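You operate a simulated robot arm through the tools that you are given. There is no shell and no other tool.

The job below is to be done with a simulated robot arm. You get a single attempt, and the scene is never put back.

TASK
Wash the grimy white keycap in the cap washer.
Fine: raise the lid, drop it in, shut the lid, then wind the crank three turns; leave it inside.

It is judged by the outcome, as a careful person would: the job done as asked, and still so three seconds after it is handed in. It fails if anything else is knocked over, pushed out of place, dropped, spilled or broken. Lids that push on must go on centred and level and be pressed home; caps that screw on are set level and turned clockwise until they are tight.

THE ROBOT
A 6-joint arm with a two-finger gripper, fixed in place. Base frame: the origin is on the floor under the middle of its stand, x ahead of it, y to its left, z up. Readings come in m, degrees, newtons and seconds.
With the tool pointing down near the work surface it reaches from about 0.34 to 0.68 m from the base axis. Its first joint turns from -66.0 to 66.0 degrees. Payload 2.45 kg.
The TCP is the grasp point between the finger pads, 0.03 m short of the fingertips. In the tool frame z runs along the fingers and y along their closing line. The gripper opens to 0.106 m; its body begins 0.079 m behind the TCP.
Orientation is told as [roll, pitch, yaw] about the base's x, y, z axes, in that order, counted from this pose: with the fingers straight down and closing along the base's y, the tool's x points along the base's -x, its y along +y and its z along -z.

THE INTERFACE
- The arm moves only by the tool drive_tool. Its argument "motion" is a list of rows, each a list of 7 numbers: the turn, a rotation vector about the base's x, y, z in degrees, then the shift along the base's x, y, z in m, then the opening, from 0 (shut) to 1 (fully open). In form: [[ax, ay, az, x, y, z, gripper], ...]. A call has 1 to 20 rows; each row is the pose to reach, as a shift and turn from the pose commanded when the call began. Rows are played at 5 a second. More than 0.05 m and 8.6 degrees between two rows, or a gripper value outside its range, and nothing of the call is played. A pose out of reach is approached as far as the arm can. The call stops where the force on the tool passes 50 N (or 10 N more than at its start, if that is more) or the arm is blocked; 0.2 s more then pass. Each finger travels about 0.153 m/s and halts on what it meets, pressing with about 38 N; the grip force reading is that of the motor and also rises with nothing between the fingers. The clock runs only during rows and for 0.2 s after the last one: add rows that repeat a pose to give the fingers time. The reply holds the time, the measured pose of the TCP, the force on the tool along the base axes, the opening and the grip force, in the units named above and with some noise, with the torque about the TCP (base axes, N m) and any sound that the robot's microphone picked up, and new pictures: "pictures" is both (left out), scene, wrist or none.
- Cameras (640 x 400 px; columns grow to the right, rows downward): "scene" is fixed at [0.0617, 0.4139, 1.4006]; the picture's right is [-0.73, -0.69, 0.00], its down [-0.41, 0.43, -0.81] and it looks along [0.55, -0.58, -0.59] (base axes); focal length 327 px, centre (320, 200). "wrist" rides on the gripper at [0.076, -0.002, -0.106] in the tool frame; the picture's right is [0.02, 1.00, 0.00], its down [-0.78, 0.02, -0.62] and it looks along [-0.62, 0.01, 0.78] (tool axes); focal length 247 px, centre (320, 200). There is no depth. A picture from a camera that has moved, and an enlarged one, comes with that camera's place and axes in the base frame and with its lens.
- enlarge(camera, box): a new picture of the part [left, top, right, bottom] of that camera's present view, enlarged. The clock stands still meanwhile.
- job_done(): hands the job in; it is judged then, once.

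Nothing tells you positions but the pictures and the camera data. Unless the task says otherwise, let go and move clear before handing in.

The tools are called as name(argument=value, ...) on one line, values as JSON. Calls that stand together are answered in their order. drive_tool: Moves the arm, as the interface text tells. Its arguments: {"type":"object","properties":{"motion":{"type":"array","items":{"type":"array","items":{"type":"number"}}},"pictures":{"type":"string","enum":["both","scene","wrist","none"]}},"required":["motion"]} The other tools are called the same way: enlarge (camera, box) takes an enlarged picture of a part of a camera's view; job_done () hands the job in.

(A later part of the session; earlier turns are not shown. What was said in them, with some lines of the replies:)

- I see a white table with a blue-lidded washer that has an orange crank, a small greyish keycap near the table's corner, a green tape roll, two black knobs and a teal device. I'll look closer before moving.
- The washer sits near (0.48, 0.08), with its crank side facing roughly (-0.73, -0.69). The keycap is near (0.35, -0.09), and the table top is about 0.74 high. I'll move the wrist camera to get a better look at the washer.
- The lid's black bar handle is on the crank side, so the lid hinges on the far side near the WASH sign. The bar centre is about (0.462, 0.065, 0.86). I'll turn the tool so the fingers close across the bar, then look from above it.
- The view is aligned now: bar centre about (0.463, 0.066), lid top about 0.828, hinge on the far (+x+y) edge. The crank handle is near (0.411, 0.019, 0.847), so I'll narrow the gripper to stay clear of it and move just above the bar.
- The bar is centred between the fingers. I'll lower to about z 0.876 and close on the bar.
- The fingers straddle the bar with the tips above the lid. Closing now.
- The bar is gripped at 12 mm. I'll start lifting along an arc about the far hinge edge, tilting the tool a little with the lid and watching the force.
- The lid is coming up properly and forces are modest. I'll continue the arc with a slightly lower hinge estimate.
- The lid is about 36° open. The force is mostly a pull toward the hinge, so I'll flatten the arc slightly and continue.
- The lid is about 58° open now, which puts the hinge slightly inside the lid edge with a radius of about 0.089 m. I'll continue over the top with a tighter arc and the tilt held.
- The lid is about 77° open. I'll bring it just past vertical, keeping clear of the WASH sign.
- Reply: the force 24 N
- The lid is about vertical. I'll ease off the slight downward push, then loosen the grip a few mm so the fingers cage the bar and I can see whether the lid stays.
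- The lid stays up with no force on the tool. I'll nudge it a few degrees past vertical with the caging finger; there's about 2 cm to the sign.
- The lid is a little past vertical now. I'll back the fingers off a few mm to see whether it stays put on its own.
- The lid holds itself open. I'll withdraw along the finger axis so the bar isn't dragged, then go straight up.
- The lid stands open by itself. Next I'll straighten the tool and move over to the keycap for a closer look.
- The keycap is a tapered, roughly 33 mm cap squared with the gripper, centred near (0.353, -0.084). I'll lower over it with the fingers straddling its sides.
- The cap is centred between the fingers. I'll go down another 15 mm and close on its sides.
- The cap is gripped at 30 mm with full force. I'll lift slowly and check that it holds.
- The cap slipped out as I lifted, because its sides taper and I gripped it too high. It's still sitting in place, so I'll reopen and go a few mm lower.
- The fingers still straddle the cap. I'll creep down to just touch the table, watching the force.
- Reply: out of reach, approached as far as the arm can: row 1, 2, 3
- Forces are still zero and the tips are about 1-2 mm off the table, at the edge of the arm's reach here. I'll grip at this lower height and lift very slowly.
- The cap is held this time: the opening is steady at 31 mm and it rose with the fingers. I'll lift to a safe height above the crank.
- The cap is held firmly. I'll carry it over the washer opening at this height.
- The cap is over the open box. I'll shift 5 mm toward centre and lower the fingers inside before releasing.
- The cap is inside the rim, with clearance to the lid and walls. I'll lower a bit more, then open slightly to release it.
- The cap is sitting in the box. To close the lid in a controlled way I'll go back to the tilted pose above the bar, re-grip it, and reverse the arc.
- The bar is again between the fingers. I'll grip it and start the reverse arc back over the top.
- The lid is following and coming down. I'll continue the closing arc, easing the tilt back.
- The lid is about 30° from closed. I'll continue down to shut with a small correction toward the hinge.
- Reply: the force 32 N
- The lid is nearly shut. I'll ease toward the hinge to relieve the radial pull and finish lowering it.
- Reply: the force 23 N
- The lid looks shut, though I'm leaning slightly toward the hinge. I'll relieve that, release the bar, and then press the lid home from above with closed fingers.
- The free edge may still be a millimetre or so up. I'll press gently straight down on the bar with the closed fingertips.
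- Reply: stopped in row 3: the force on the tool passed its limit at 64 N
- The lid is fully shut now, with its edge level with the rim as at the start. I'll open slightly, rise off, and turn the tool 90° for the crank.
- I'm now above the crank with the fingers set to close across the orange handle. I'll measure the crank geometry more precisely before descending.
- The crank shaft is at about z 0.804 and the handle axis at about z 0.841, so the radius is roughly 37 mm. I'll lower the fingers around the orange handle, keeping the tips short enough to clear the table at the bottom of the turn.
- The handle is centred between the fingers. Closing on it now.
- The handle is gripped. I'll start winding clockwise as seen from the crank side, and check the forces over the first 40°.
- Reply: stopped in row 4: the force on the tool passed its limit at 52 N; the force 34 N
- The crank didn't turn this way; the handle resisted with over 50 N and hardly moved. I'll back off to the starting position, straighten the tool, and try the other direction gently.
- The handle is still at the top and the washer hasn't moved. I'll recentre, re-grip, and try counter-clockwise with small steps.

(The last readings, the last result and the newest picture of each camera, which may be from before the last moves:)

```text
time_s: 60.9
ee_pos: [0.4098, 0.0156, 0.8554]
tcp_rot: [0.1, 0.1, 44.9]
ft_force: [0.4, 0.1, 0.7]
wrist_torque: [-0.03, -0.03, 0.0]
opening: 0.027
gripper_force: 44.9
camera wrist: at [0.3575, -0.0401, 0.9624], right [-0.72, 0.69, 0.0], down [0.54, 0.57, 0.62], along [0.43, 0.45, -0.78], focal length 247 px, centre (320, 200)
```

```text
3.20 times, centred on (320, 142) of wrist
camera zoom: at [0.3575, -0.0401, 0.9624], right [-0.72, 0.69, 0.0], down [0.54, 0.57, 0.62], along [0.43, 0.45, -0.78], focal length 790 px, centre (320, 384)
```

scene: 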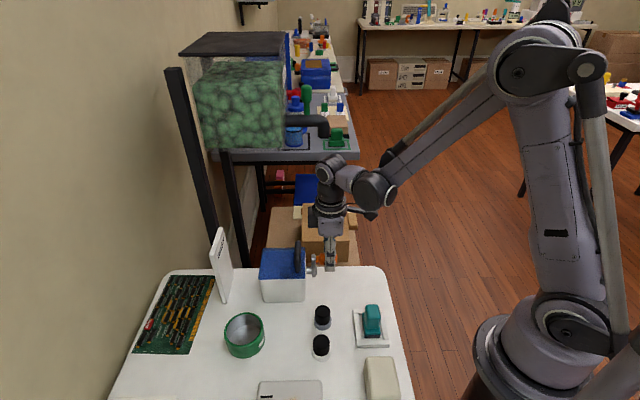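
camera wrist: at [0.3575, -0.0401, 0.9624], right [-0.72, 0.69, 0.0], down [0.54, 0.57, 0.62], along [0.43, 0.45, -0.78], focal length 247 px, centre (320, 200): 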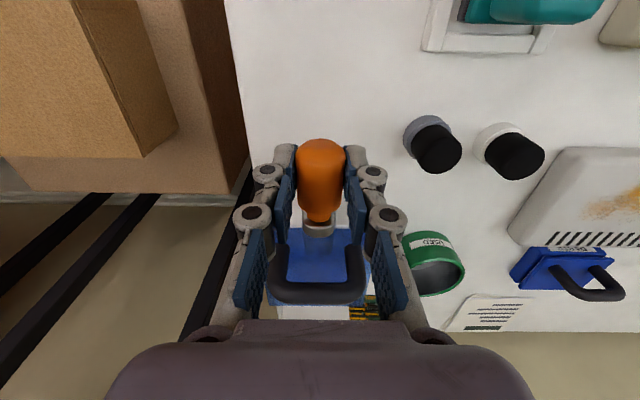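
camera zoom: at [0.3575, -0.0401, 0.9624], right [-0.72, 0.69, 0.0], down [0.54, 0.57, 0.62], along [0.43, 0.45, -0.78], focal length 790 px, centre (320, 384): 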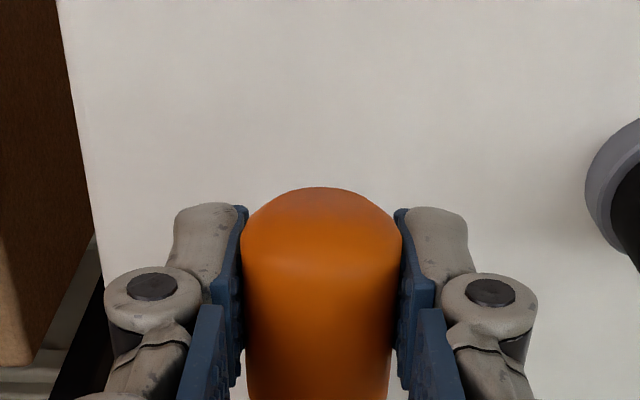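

drive_tool(motion=[[0, 0, 0, -0.0012, 0.0012, 0.0, 0.15], [0, 0, 0, -0.0023, 0.0023, -0.0001, 0.15], [0, 0, 0, -0.0035, 0.0035, -0.0003, 0.15], [0, 0, 0, -0.0046, 0.0046, -0.0006, 0.15], [0, 0, 0, -0.0068, 0.0068, -0.0013, 0.15], [0, 0, 0, -0.009, 0.009, -0.0023, 0.15]], pictures="both")

enlarge(camera="wrist", box=[220, 80, 420, 205])

enlarge(camera="scene", box=[260, 215, 356, 290])

```text
time_s: 62.2
ee_pos: [0.4011, 0.024, 0.8533]
tcp_rot: [0.2, 0.1, 45.0]
ft_force: [1.3, 1.5, 4.4]
wrist_torque: [-0.11, 0.11, -0.01]
opening: 0.0267
gripper_force: 44.8
camera wrist: at [0.3484, -0.031, 0.9599], right [-0.72, 0.69, 0.0], down [0.54, 0.57, 0.62], along [0.43, 0.45, -0.78], focal length 247 px, centre (320, 200)
```

scene: 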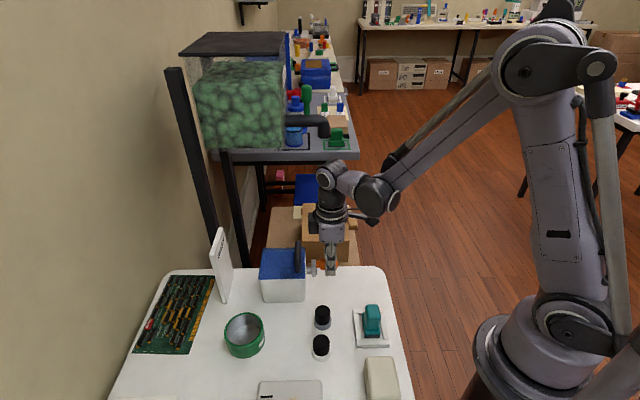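
wrist: 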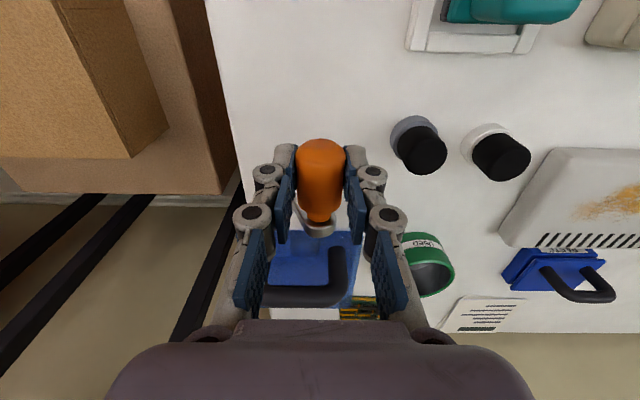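

```text
3.20 times, centred on (320, 142) of wrist
camera zoom: at [0.3484, -0.031, 0.9599], right [-0.72, 0.69, 0.0], down [0.54, 0.57, 0.62], along [0.43, 0.45, -0.78], focal length 790 px, centre (320, 384)
```

zoom: 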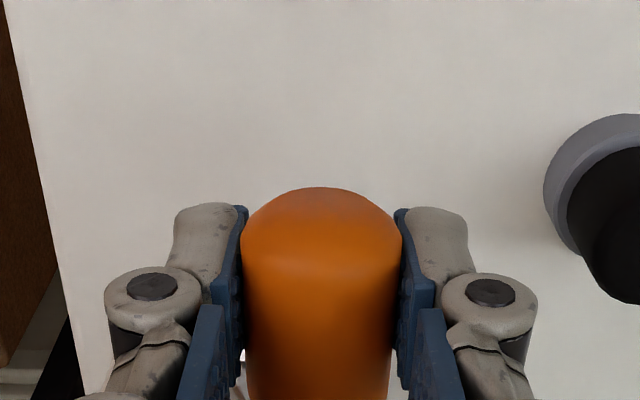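

```text
5.33 times, centred on (308, 252) of scene
camera zoom: at [0.0617, 0.414, 1.4005], right [-0.73, -0.69, 0.0], down [-0.41, 0.43, -0.81], along [0.55, -0.58, -0.59], focal length 1746 px, centre (384, -80)
```

zoom: 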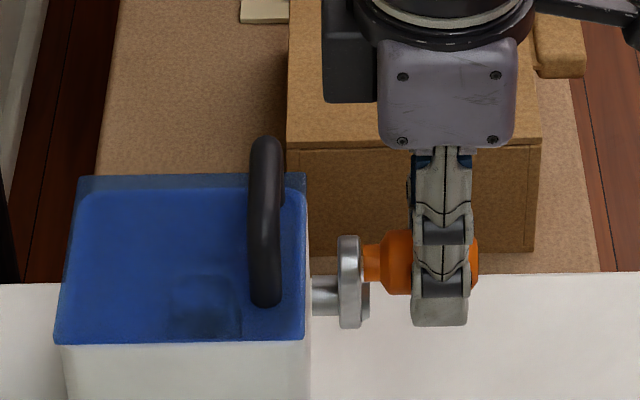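

It turns freely counter-clockwise, so that's the winding direction. I'll continue around the circle and watch the forces.

drive_tool(motion=[[0, 0, 0, -0.0042, 0.0042, -0.0027, 0.15], [0, 0, 0, -0.008, 0.008, -0.0065, 0.15], [0, 0, 0, -0.0112, 0.0112, -0.0111, 0.15], [0, 0, 0, -0.0139, 0.0139, -0.0164, 0.15], [0, 0, 0, -0.0158, 0.0158, -0.0223, 0.15]], pictures="both")

enlarge(camera="scene", box=[260, 215, 356, 290])

```text
time_s: 63.5
ee_pos: [0.3864, 0.0397, 0.8314]
tcp_rot: [0.0, 0.0, 45.0]
ft_force: [12.3, 5.1, -0.6]
wrist_torque: [-0.55, 0.43, -0.05]
opening: 0.0266
gripper_force: 44.7
camera wrist: at [0.3326, -0.0154, 0.9379], right [-0.72, 0.69, 0.0], down [0.54, 0.57, 0.62], along [0.43, 0.45, -0.78], focal length 247 px, centre (320, 200)
```

scene: 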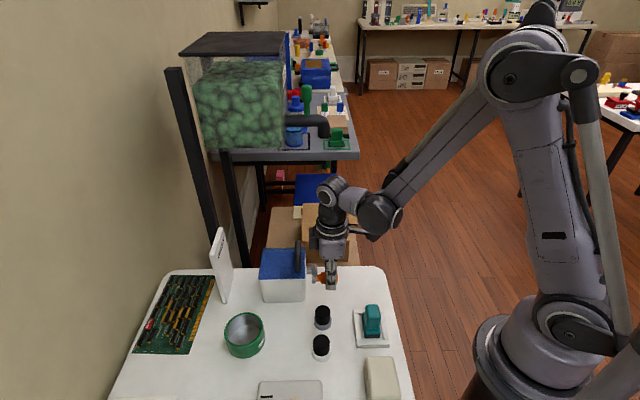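
wrist: 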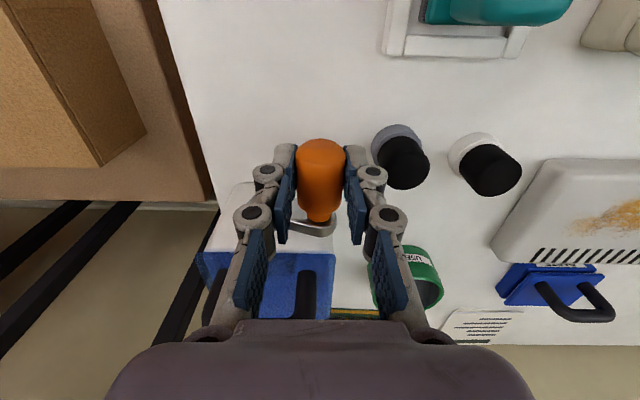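

```text
5.33 times, centred on (308, 252) of scene
camera zoom: at [0.062, 0.4141, 1.4005], right [-0.73, -0.69, 0.0], down [-0.41, 0.43, -0.81], along [0.55, -0.58, -0.59], focal length 1746 px, centre (384, -80)
```

zoom: 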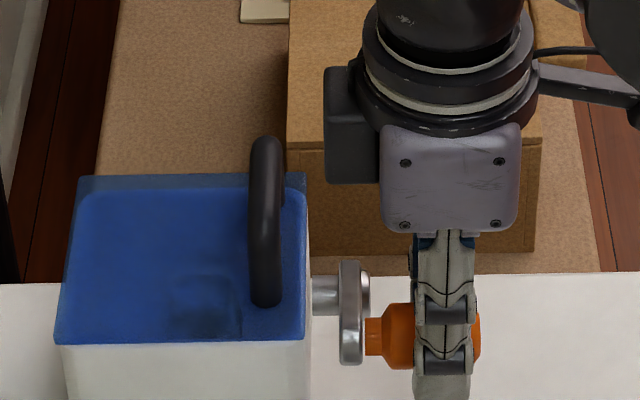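

The crank is following smoothly. I'll carry on to the bottom with a small axial correction, watching the table clearance.

drive_tool(motion=[[0, 0, 0, -0.0005, 0.0021, -0.0063, 0.15], [0, 0, 0, -0.0008, 0.0024, -0.0161, 0.15], [0, 0, 0, 0.0007, 0.0008, -0.0256, 0.15], [0, 0, 0, 0.0037, -0.0025, -0.0343, 0.15], [0, 0, 0, 0.0083, -0.0073, -0.0415, 0.15]], pictures="both")

enlarge(camera="scene", box=[260, 225, 356, 300])

```text
time_s: 64.7
ee_pos: [0.3942, 0.0309, 0.7876]
tcp_rot: [0.1, 0.2, 45.1]
ft_force: [-2.8, -3.3, 3.5]
wrist_torque: [0.02, -0.06, -0.13]
opening: 0.0266
gripper_force: 44.9
camera wrist: at [0.3407, -0.0229, 0.8956], right [-0.72, 0.69, 0.0], down [0.54, 0.57, 0.62], along [0.43, 0.45, -0.79], focal length 247 px, centre (320, 200)
```

scene: 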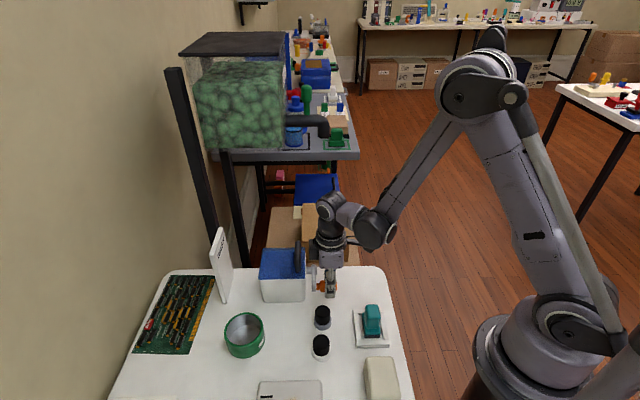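
wrist: 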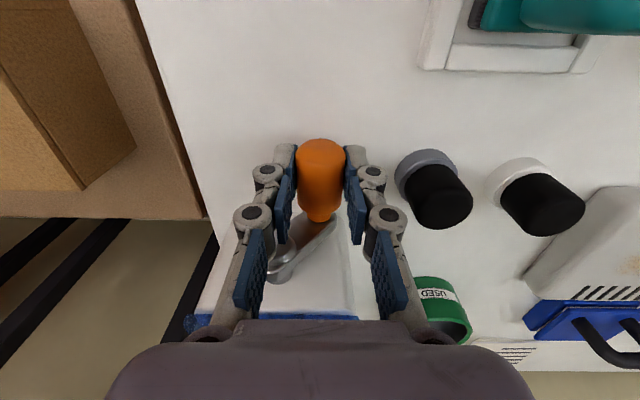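

```text
5.33 times, centred on (308, 262) of scene
camera zoom: at [0.0616, 0.4138, 1.4006], right [-0.73, -0.69, 0.0], down [-0.41, 0.43, -0.81], along [0.55, -0.58, -0.59], focal length 1746 px, centre (384, -133)
```

zoom: 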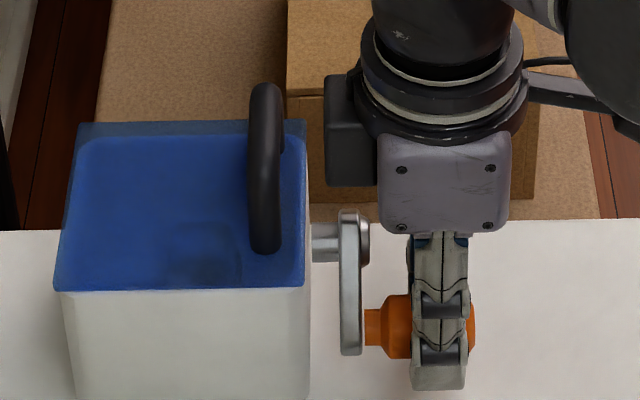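

Forces are small and the circle fits well. Continuing through the bottom and up the far side.

drive_tool(motion=[[0, 0, 0, 0.0057, -0.006, -0.0052, 0.15], [0, 0, 0, 0.012, -0.0128, -0.0081, 0.15], [0, 0, 0, 0.0187, -0.0199, -0.0086, 0.15], [0, 0, 0, 0.0253, -0.0268, -0.0064, 0.15], [0, 0, 0, 0.0312, -0.0331, -0.0019, 0.15]], pictures="both")

enlarge(camera="scene", box=[260, 225, 356, 300])

```text
time_s: 65.8
ee_pos: [0.4261, -0.0017, 0.7875]
tcp_rot: [-0.1, 0.0, 45.0]
ft_force: [2.4, -10.4, -16.2]
wrist_torque: [-0.78, 0.62, -0.07]
opening: 0.027
gripper_force: 45.1
camera wrist: at [0.3735, -0.0559, 0.8938], right [-0.72, 0.69, 0.0], down [0.54, 0.57, 0.62], along [0.43, 0.45, -0.78], focal length 247 px, centre (320, 200)
```

scene: 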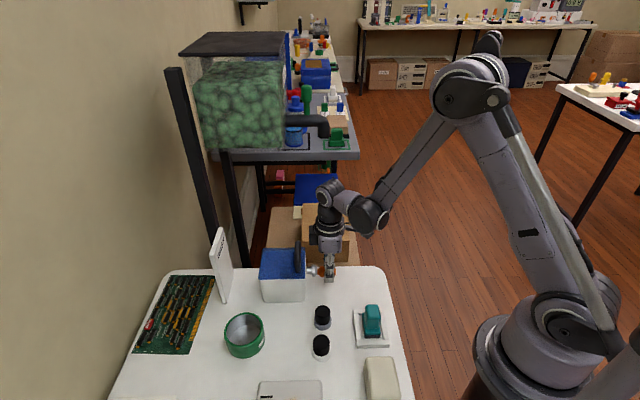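
wrist: 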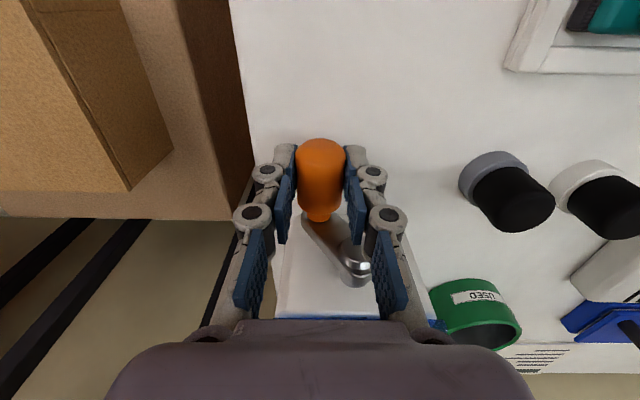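

```text
5.33 times, centred on (308, 262) of scene
camera zoom: at [0.062, 0.4137, 1.4006], right [-0.73, -0.69, 0.0], down [-0.41, 0.43, -0.81], along [0.55, -0.58, -0.59], focal length 1746 px, centre (384, -133)
```

zoom: 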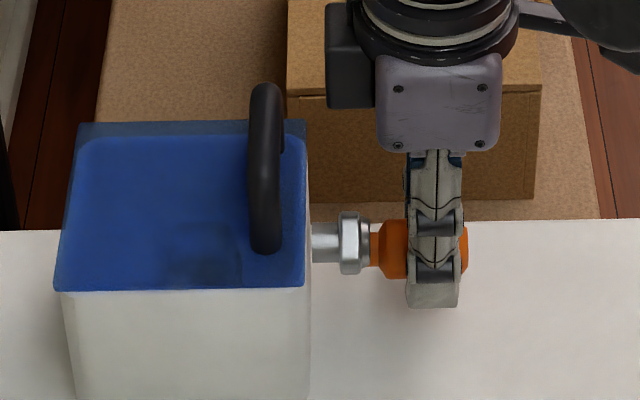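

The crank is now past the bottom. Forces suggest the true circle is about 1 mm larger and offset slightly, so I'll update it and continue.

drive_tool(motion=[[0, 0, 0, 0.0065, -0.0073, 0.0062, 0.15], [0, 0, 0, 0.0101, -0.0113, 0.0147, 0.15], [0, 0, 0, 0.0122, -0.0135, 0.0242, 0.15], [0, 0, 0, 0.0125, -0.0138, 0.0343, 0.15], [0, 0, 0, 0.011, -0.0122, 0.044, 0.15]], pictures="scene")

enlarge(camera="scene", box=[260, 225, 356, 300])

```text
time_s: 67.0
ee_pos: [0.4353, -0.0114, 0.8309]
tcp_rot: [0.2, -0.1, 45.1]
ft_force: [-0.5, 15.9, -6.2]
wrist_torque: [0.81, -0.6, 0.01]
opening: 0.0269
gripper_force: 44.8
```

scene: 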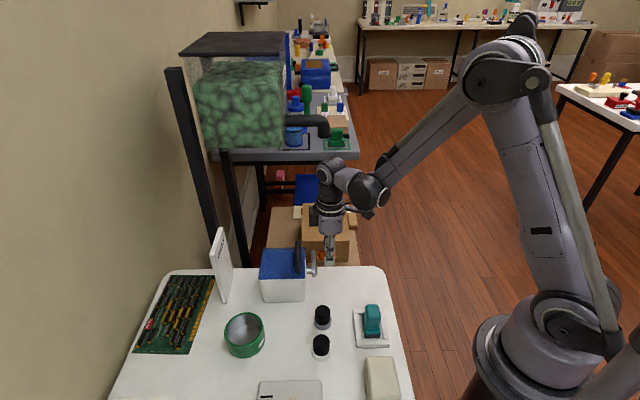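

```text
5.33 times, centred on (308, 262) of scene
camera zoom: at [0.0618, 0.4143, 1.4004], right [-0.73, -0.69, 0.0], down [-0.41, 0.43, -0.81], along [0.55, -0.58, -0.59], focal length 1746 px, centre (384, -133)
```

zoom: 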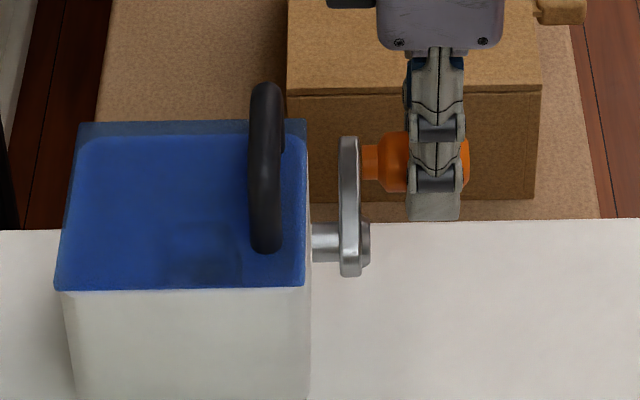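

One turn is nearly done and the handle spins freely in the grip. I'll refine the circle again and continue over the top into the second turn.

drive_tool(motion=[[0, 0, 0, -0.002, 0.0031, 0.0053, 0.15], [0, 0, 0, -0.0062, 0.0075, 0.0132, 0.15], [0, 0, 0, -0.0116, 0.0132, 0.0192, 0.15], [0, 0, 0, -0.018, 0.0198, 0.023, 0.15], [0, 0, 0, -0.0248, 0.0269, 0.0243, 0.15]], pictures="scene")

enlarge(camera="scene", box=[260, 225, 356, 300])

```text
time_s: 68.2
ee_pos: [0.4122, 0.0146, 0.8549]
tcp_rot: [0.0, 0.1, 45.0]
ft_force: [3.2, 2.1, -6.6]
wrist_torque: [0.43, -0.48, 0.01]
opening: 0.0269
gripper_force: 44.5
```

scene: 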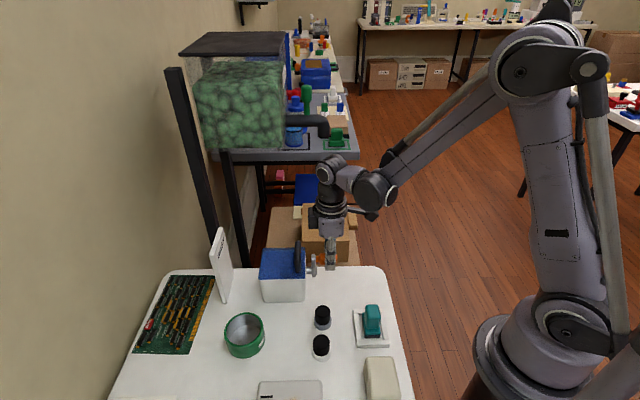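

```text
5.33 times, centred on (308, 262) of scene
camera zoom: at [0.0619, 0.414, 1.4005], right [-0.73, -0.69, 0.0], down [-0.41, 0.43, -0.81], along [0.55, -0.58, -0.59], focal length 1746 px, centre (384, -133)
```

zoom: 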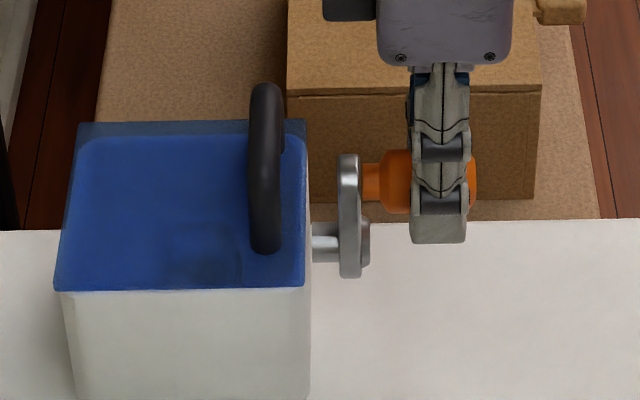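

One full turn is done and the forces are low. Starting the second turn.

drive_tool(motion=[[0, 0, 0, -0.0068, 0.007, -0.0013, 0.15], [0, 0, 0, -0.0132, 0.0137, -0.0051, 0.15], [0, 0, 0, -0.0186, 0.0194, -0.0111, 0.15], [0, 0, 0, -0.0228, 0.0237, -0.019, 0.15], [0, 0, 0, -0.0254, 0.0264, -0.0282, 0.15], [0, 0, 0, -0.0263, 0.0274, -0.038, 0.15], [0, 0, 0, -0.0254, 0.0264, -0.0478, 0.15], [0, 0, 0, -0.0228, 0.0237, -0.057, 0.15], [0, 0, 0, -0.0186, 0.0194, -0.0649, 0.15], [0, 0, 0, -0.0132, 0.0137, -0.0709, 0.15], [0, 0, 0, -0.0068, 0.007, -0.0747, 0.15], [0, 0, 0, 0.0, 0.0, -0.076, 0.15]], pictures="both")

enlarge(camera="scene", box=[260, 225, 356, 300])

```text
time_s: 70.8
ee_pos: [0.4116, 0.0127, 0.7802]
tcp_rot: [0.0, 0.0, 45.0]
ft_force: [1.7, 0.4, 9.2]
wrist_torque: [-0.9, 0.92, 0.05]
opening: 0.0265
gripper_force: 45.4
camera wrist: at [0.3592, -0.0419, 0.8866], right [-0.72, 0.69, 0.0], down [0.54, 0.57, 0.62], along [0.43, 0.45, -0.78], focal length 247 px, centre (320, 200)
```

scene: 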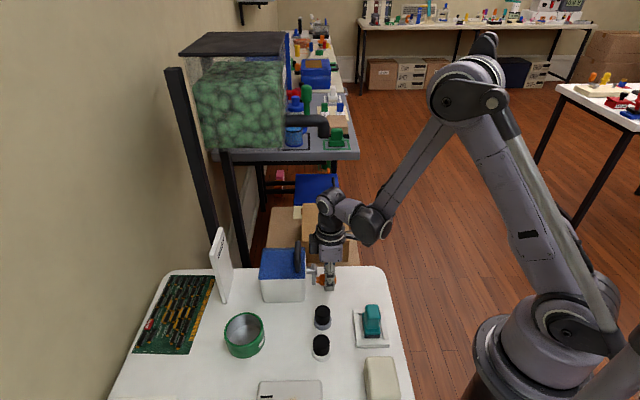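
wrist: 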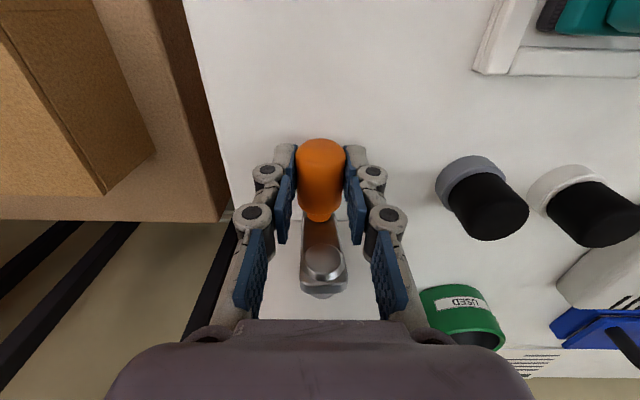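

```text
5.33 times, centred on (308, 262) of scene
camera zoom: at [0.0616, 0.414, 1.4005], right [-0.73, -0.69, 0.0], down [-0.41, 0.43, -0.81], along [0.55, -0.58, -0.59], focal length 1746 px, centre (384, -133)
```

zoom: 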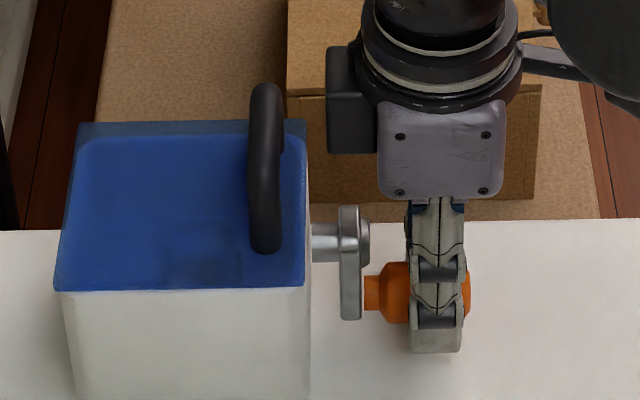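

drive_tool(motion=[[0, 0, 0, 0.0068, -0.0071, 0.0013, 0.15], [0, 0, 0, 0.0132, -0.0137, 0.0051, 0.15], [0, 0, 0, 0.0186, -0.0194, 0.0111, 0.15], [0, 0, 0, 0.0228, -0.0238, 0.019, 0.15], [0, 0, 0, 0.0254, -0.0265, 0.0282, 0.15], [0, 0, 0, 0.0263, -0.0274, 0.038, 0.15], [0, 0, 0, 0.0254, -0.0265, 0.0478, 0.15], [0, 0, 0, 0.0228, -0.0238, 0.057, 0.15], [0, 0, 0, 0.0186, -0.0194, 0.0649, 0.15], [0, 0, 0, 0.0132, -0.0137, 0.0709, 0.15], [0, 0, 0, 0.0068, -0.0071, 0.0747, 0.15], [0, 0, 0, 0.0, 0.0, 0.076, 0.15]], pictures="scene")

enlarge(camera="scene", box=[260, 225, 356, 300])

```text
time_s: 73.5
ee_pos: [0.4108, 0.0143, 0.8555]
tcp_rot: [-0.1, 0.2, 45.0]
ft_force: [2.6, 0.0, 7.4]
wrist_torque: [-0.2, 0.15, 0.02]
opening: 0.0266
gripper_force: 44.6
```

scene: 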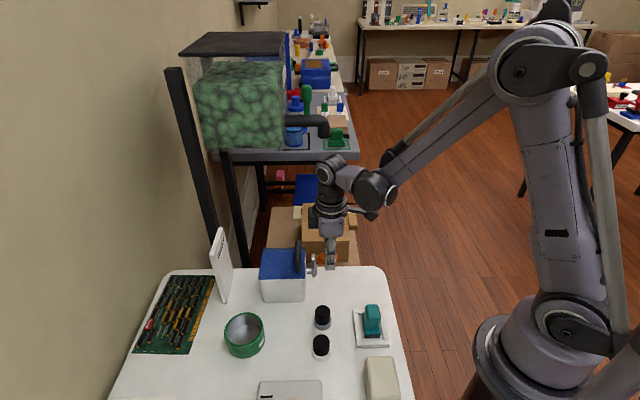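

```text
5.33 times, centred on (308, 262) of scene
camera zoom: at [0.0617, 0.4139, 1.4005], right [-0.73, -0.69, 0.0], down [-0.41, 0.43, -0.81], along [0.55, -0.58, -0.59], focal length 1746 px, centre (384, -133)
```

zoom: 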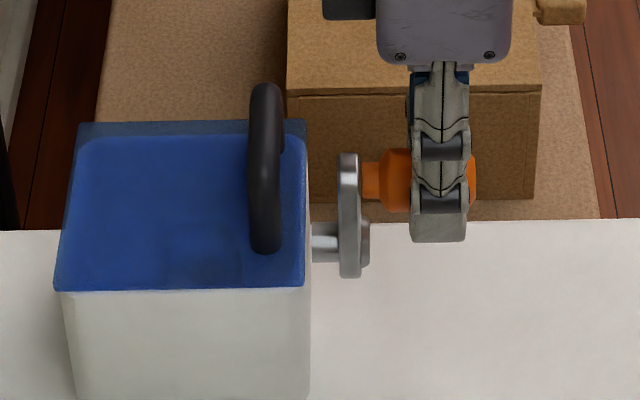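

Two full turns are done, and the lid and washer are unmoved. Third turn now, first half.

drive_tool(motion=[[0, 0, 0, -0.0068, 0.007, -0.0013, 0.15], [0, 0, 0, -0.0132, 0.0137, -0.0051, 0.15], [0, 0, 0, -0.0186, 0.0194, -0.0111, 0.15], [0, 0, 0, -0.0228, 0.0237, -0.019, 0.15], [0, 0, 0, -0.0254, 0.0264, -0.0282, 0.15], [0, 0, 0, -0.0263, 0.0274, -0.038, 0.15], [0, 0, 0, -0.0254, 0.0264, -0.0478, 0.15], [0, 0, 0, -0.0228, 0.0237, -0.057, 0.15], [0, 0, 0, -0.0186, 0.0194, -0.0649, 0.15], [0, 0, 0, -0.0132, 0.0137, -0.0709, 0.15], [0, 0, 0, -0.0068, 0.007, -0.0747, 0.15], [0, 0, 0, 0.0, 0.0, -0.076, 0.15]], pictures="scene")

```text
time_s: 76.0
ee_pos: [0.4131, 0.0136, 0.7799]
tcp_rot: [0.0, 0.0, 45.0]
ft_force: [0.0, 2.1, 27.3]
wrist_torque: [-0.51, 0.54, 0.02]
opening: 0.027
gripper_force: 45.4
```

scene: 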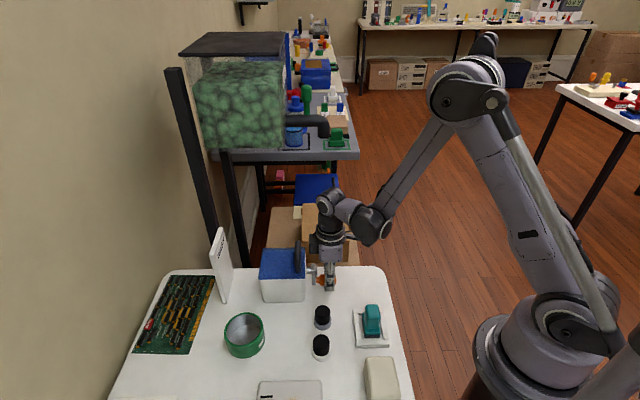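

Force at the bottom crept up a little, so I'll shift up about 1.5 mm and complete the last half turn, ending a few degrees past three full turns.

drive_tool(motion=[[0, 0, 0, 0.0068, -0.0071, 0.0028, 0.15], [0, 0, 0, 0.0132, -0.0137, 0.0066, 0.15], [0, 0, 0, 0.0186, -0.0194, 0.0126, 0.15], [0, 0, 0, 0.0228, -0.0238, 0.0205, 0.15], [0, 0, 0, 0.0254, -0.0265, 0.0297, 0.15], [0, 0, 0, 0.0263, -0.0274, 0.0395, 0.15], [0, 0, 0, 0.0254, -0.0265, 0.0493, 0.15], [0, 0, 0, 0.0228, -0.0238, 0.0585, 0.15], [0, 0, 0, 0.0186, -0.0194, 0.0664, 0.15], [0, 0, 0, 0.0132, -0.0137, 0.0724, 0.15], [0, 0, 0, 0.0068, -0.0071, 0.0762, 0.15], [0, 0, 0, 0.0, 0.0, 0.0775, 0.15], [0, 0, 0, -0.0028, 0.0029, 0.0773, 0.15], [0, 0, 0, -0.0028, 0.0029, 0.0773, 0.15]], pictures="both")

enlarge(camera="scene", box=[260, 225, 356, 300])

enlarge(camera="wrist", box=[220, 120, 420, 245])

```text
time_s: 79.0
ee_pos: [0.4084, 0.017, 0.8564]
tcp_rot: [0.0, 0.1, 44.9]
ft_force: [-2.7, -7.3, -23.2]
wrist_torque: [0.06, -0.09, -0.1]
opening: 0.0267
gripper_force: 44.8
camera wrist: at [0.3558, -0.0381, 0.9638], right [-0.72, 0.69, 0.0], down [0.54, 0.57, 0.62], along [0.43, 0.45, -0.79], focal length 247 px, centre (320, 200)
```

scene: 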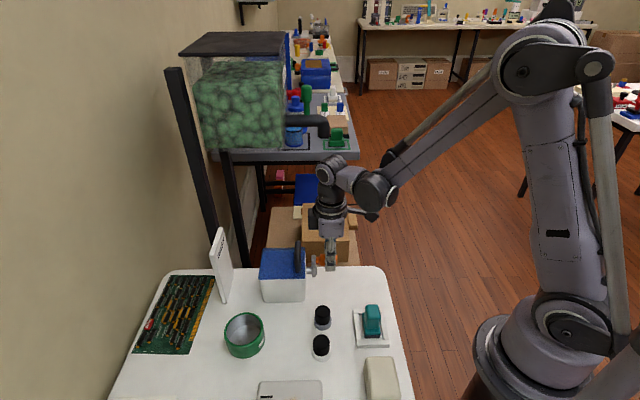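
wrist: 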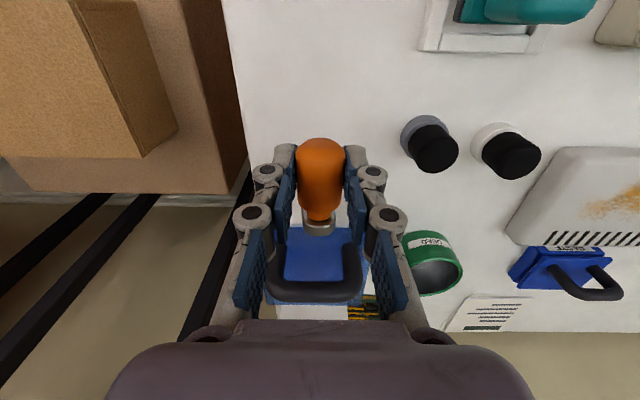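

```text
5.33 times, centred on (308, 262) of scene
camera zoom: at [0.0619, 0.4138, 1.4006], right [-0.73, -0.69, 0.0], down [-0.41, 0.43, -0.81], along [0.55, -0.58, -0.59], focal length 1746 px, centre (384, -133)
```

zoom: 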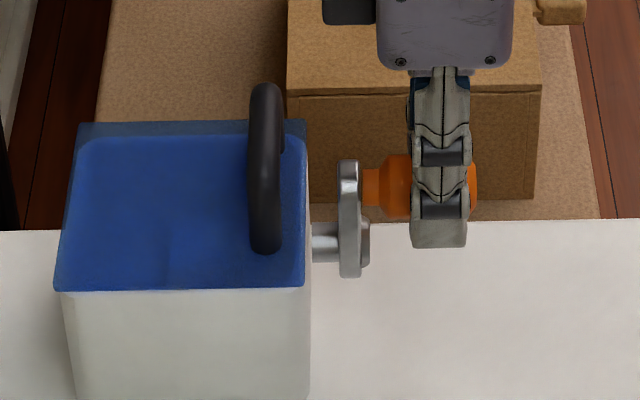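

```text
3.20 times, centred on (320, 182) of wrist
camera zoom: at [0.3558, -0.0381, 0.9638], right [-0.72, 0.69, 0.0], down [0.54, 0.57, 0.62], along [0.43, 0.45, -0.79], focal length 790 px, centre (320, 256)
```

zoom: 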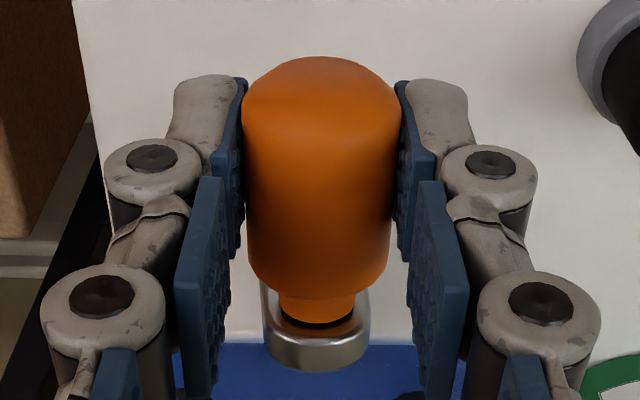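

The third turn is complete, a few degrees past. I'll release the handle and move straight up and clear.

drive_tool(motion=[[0, 0, 0, 0, 0, -0.001, 0.15], [0, 0, 0, 0, 0, -0.001, 0.3], [0, 0, 0, 0, 0, -0.001, 0.42], [0, 0, 0, 0, 0, -0.001, 0.42], [0, 0, 0, 0, 0, 0.02, 0.42], [0, 0, 0, 0, 0, 0.05, 0.42], [0, 0, 0, 0, 0, 0.09, 0.42], [0, 0, 0, 0, 0, 0.13, 0.42], [0, 0, 0, -0.02, -0.02, 0.16, 0.42]], pictures="both")

enlarge(camera="scene", box=[200, 220, 360, 310])

enlarge(camera="wrist", box=[220, 60, 420, 205])

```text
time_s: 81.0
ee_pos: [0.3876, -0.0029, 1.0164]
tcp_rot: [0.2, 0.1, 45.0]
ft_force: [-0.6, 1.0, -0.6]
wrist_torque: [0.02, -0.04, 0.0]
opening: 0.0444
gripper_force: 0.2
camera wrist: at [0.3345, -0.0582, 1.1237], right [-0.72, 0.69, 0.0], down [0.54, 0.57, 0.62], along [0.43, 0.45, -0.78], focal length 247 px, centre (320, 200)
```

scene: 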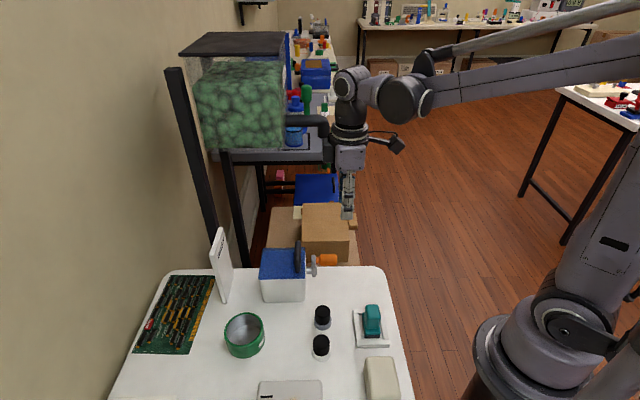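
wrist: 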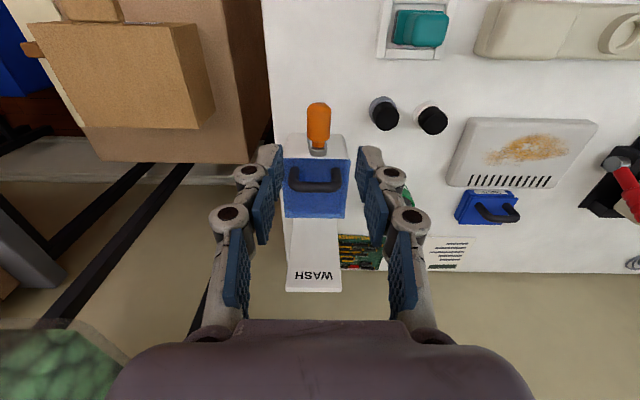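

```text
4.00 times, centred on (280, 265) of scene
camera zoom: at [0.0617, 0.414, 1.4006], right [-0.73, -0.69, 0.0], down [-0.41, 0.43, -0.81], along [0.55, -0.58, -0.59], focal length 1309 px, centre (480, -60)
```

zoom: 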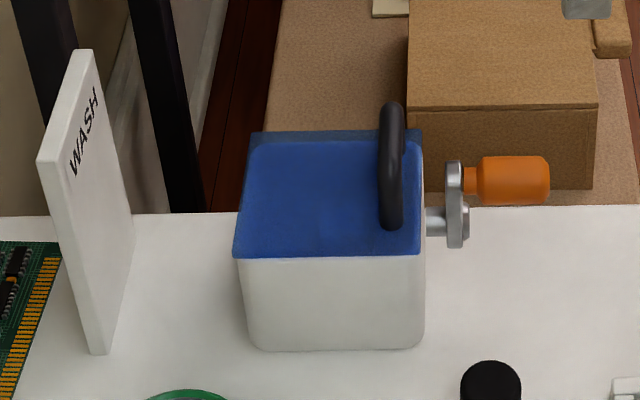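

```text
2.76 times, centred on (320, 132) of wrist
camera zoom: at [0.3345, -0.0582, 1.1237], right [-0.72, 0.69, 0.0], down [0.54, 0.57, 0.62], along [0.43, 0.45, -0.78], focal length 681 px, centre (320, 386)
```

zoom: 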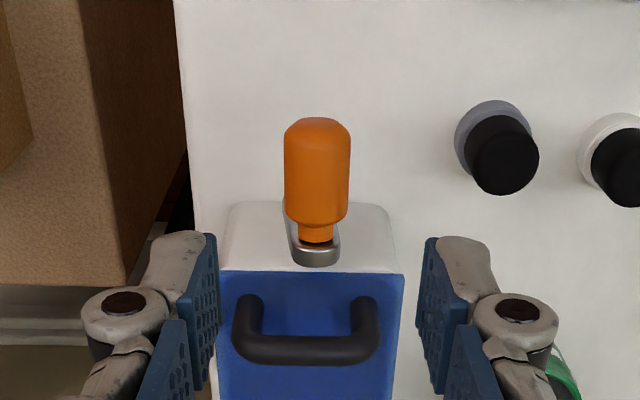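

The crank stays put and everything else is where it was. I'll check that the lid is seated before handing in.

enlarge(camera="scene", box=[250, 240, 330, 290])

enlarge(camera="scene", box=[120, 220, 440, 400])

```text
8.00 times, centred on (290, 265) of scene
camera zoom: at [0.0617, 0.414, 1.4006], right [-0.73, -0.69, 0.0], down [-0.41, 0.43, -0.81], along [0.55, -0.58, -0.59], focal length 2618 px, centre (560, -320)
```

zoom: 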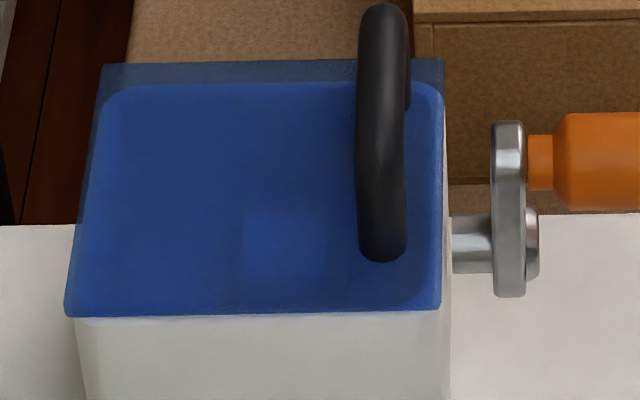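

```text
2.00 times, centred on (280, 310) of scene
camera zoom: at [0.0617, 0.414, 1.4006], right [-0.73, -0.69, 0.0], down [-0.41, 0.43, -0.81], along [0.55, -0.58, -0.59], focal length 655 px, centre (400, -20)
```

zoom: 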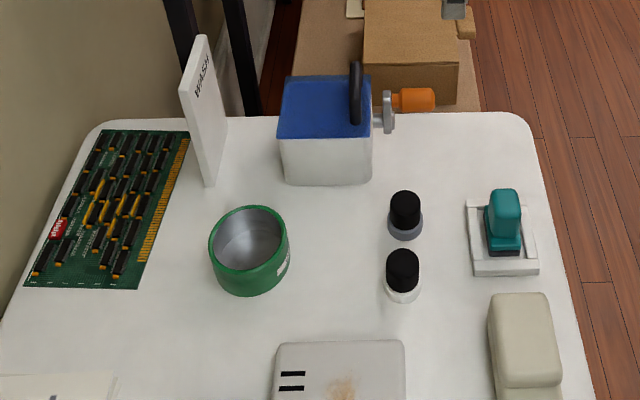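

enlarge(camera="scene", box=[200, 220, 344, 310])

enlarge(camera="scene", box=[290, 265, 322, 285])

enlarge(camera="scene", box=[250, 265, 282, 285])

```text
4.44 times, centred on (272, 265) of scene
camera zoom: at [0.0617, 0.414, 1.4006], right [-0.73, -0.69, 0.0], down [-0.41, 0.43, -0.81], along [0.55, -0.58, -0.59], focal length 1455 px, centre (533, -89)
```

zoom: 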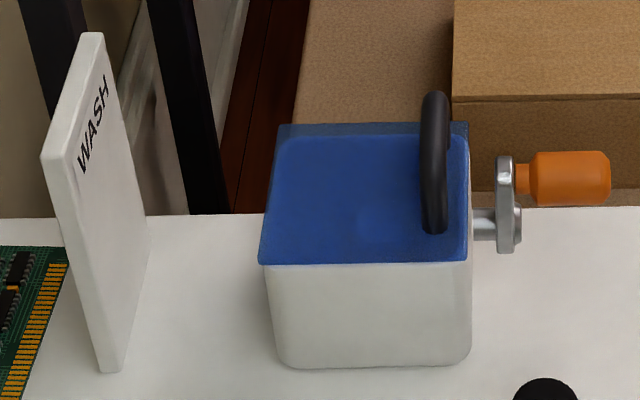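

```text
16.00 times, centred on (306, 275) of scene
camera zoom: at [0.0617, 0.414, 1.4006], right [-0.73, -0.69, 0.0], down [-0.41, 0.43, -0.81], along [0.55, -0.58, -0.59], focal length 5237 px, centre (544, -1000)
```

zoom: 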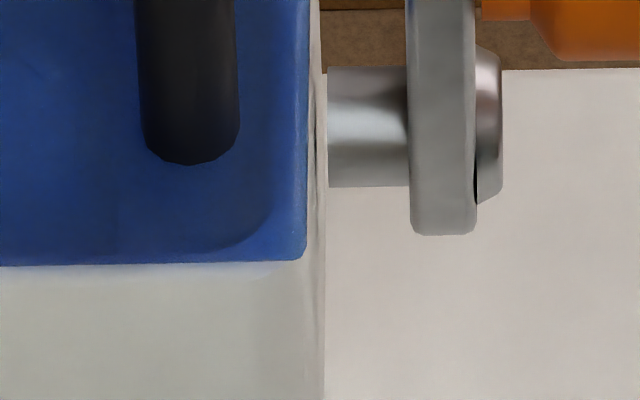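

```text
16.00 times, centred on (266, 275) of scene
camera zoom: at [0.0617, 0.414, 1.4006], right [-0.73, -0.69, 0.0], down [-0.41, 0.43, -0.81], along [0.55, -0.58, -0.59], focal length 5237 px, centre (1184, -1000)
```

zoom: 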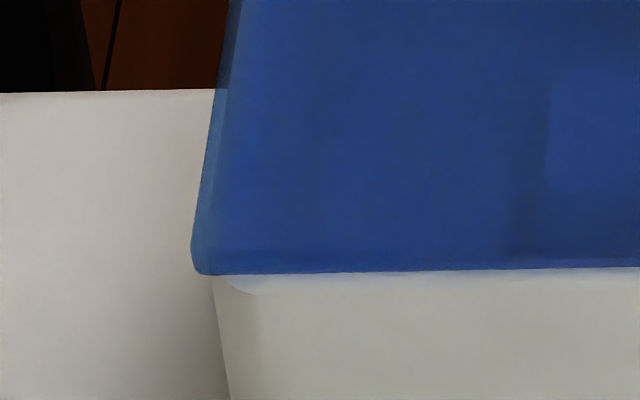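

The lid edge lines up with the rim as it did at the start, the cap is inside, and the crank has made three turns. Nothing else has moved and the arm is clear, so I'm handing in.

job_done()

```text
The job is handed in.
```

I put the white keycap in the washer, shut the lid and wound the crank three full turns. The keycap is still inside. I handed it in with the arm clear, and I haven't seen the judge's verdict.

- **Keycap:** it slipped out of the fingers on the first lift but stayed where it was. I gripped it lower the second time, and it went into the washer with no trouble.
- **Lid:** it stayed about a millimetre open after I let go of the handle, so I pressed it down. That push peaked at 64 N. In the pictures the lid edge now lines up with the rim as it did at the start.
- **Crank:** it would not turn clockwise (seen from the crank side); I tried that first and backed off when the force went over 50 N. It turned freely counter-clockwise, so I wound it that way and stopped a few degrees past three turns.

In the final pictures the washer, the WASH sign and everything else I could see on the table are where they started.
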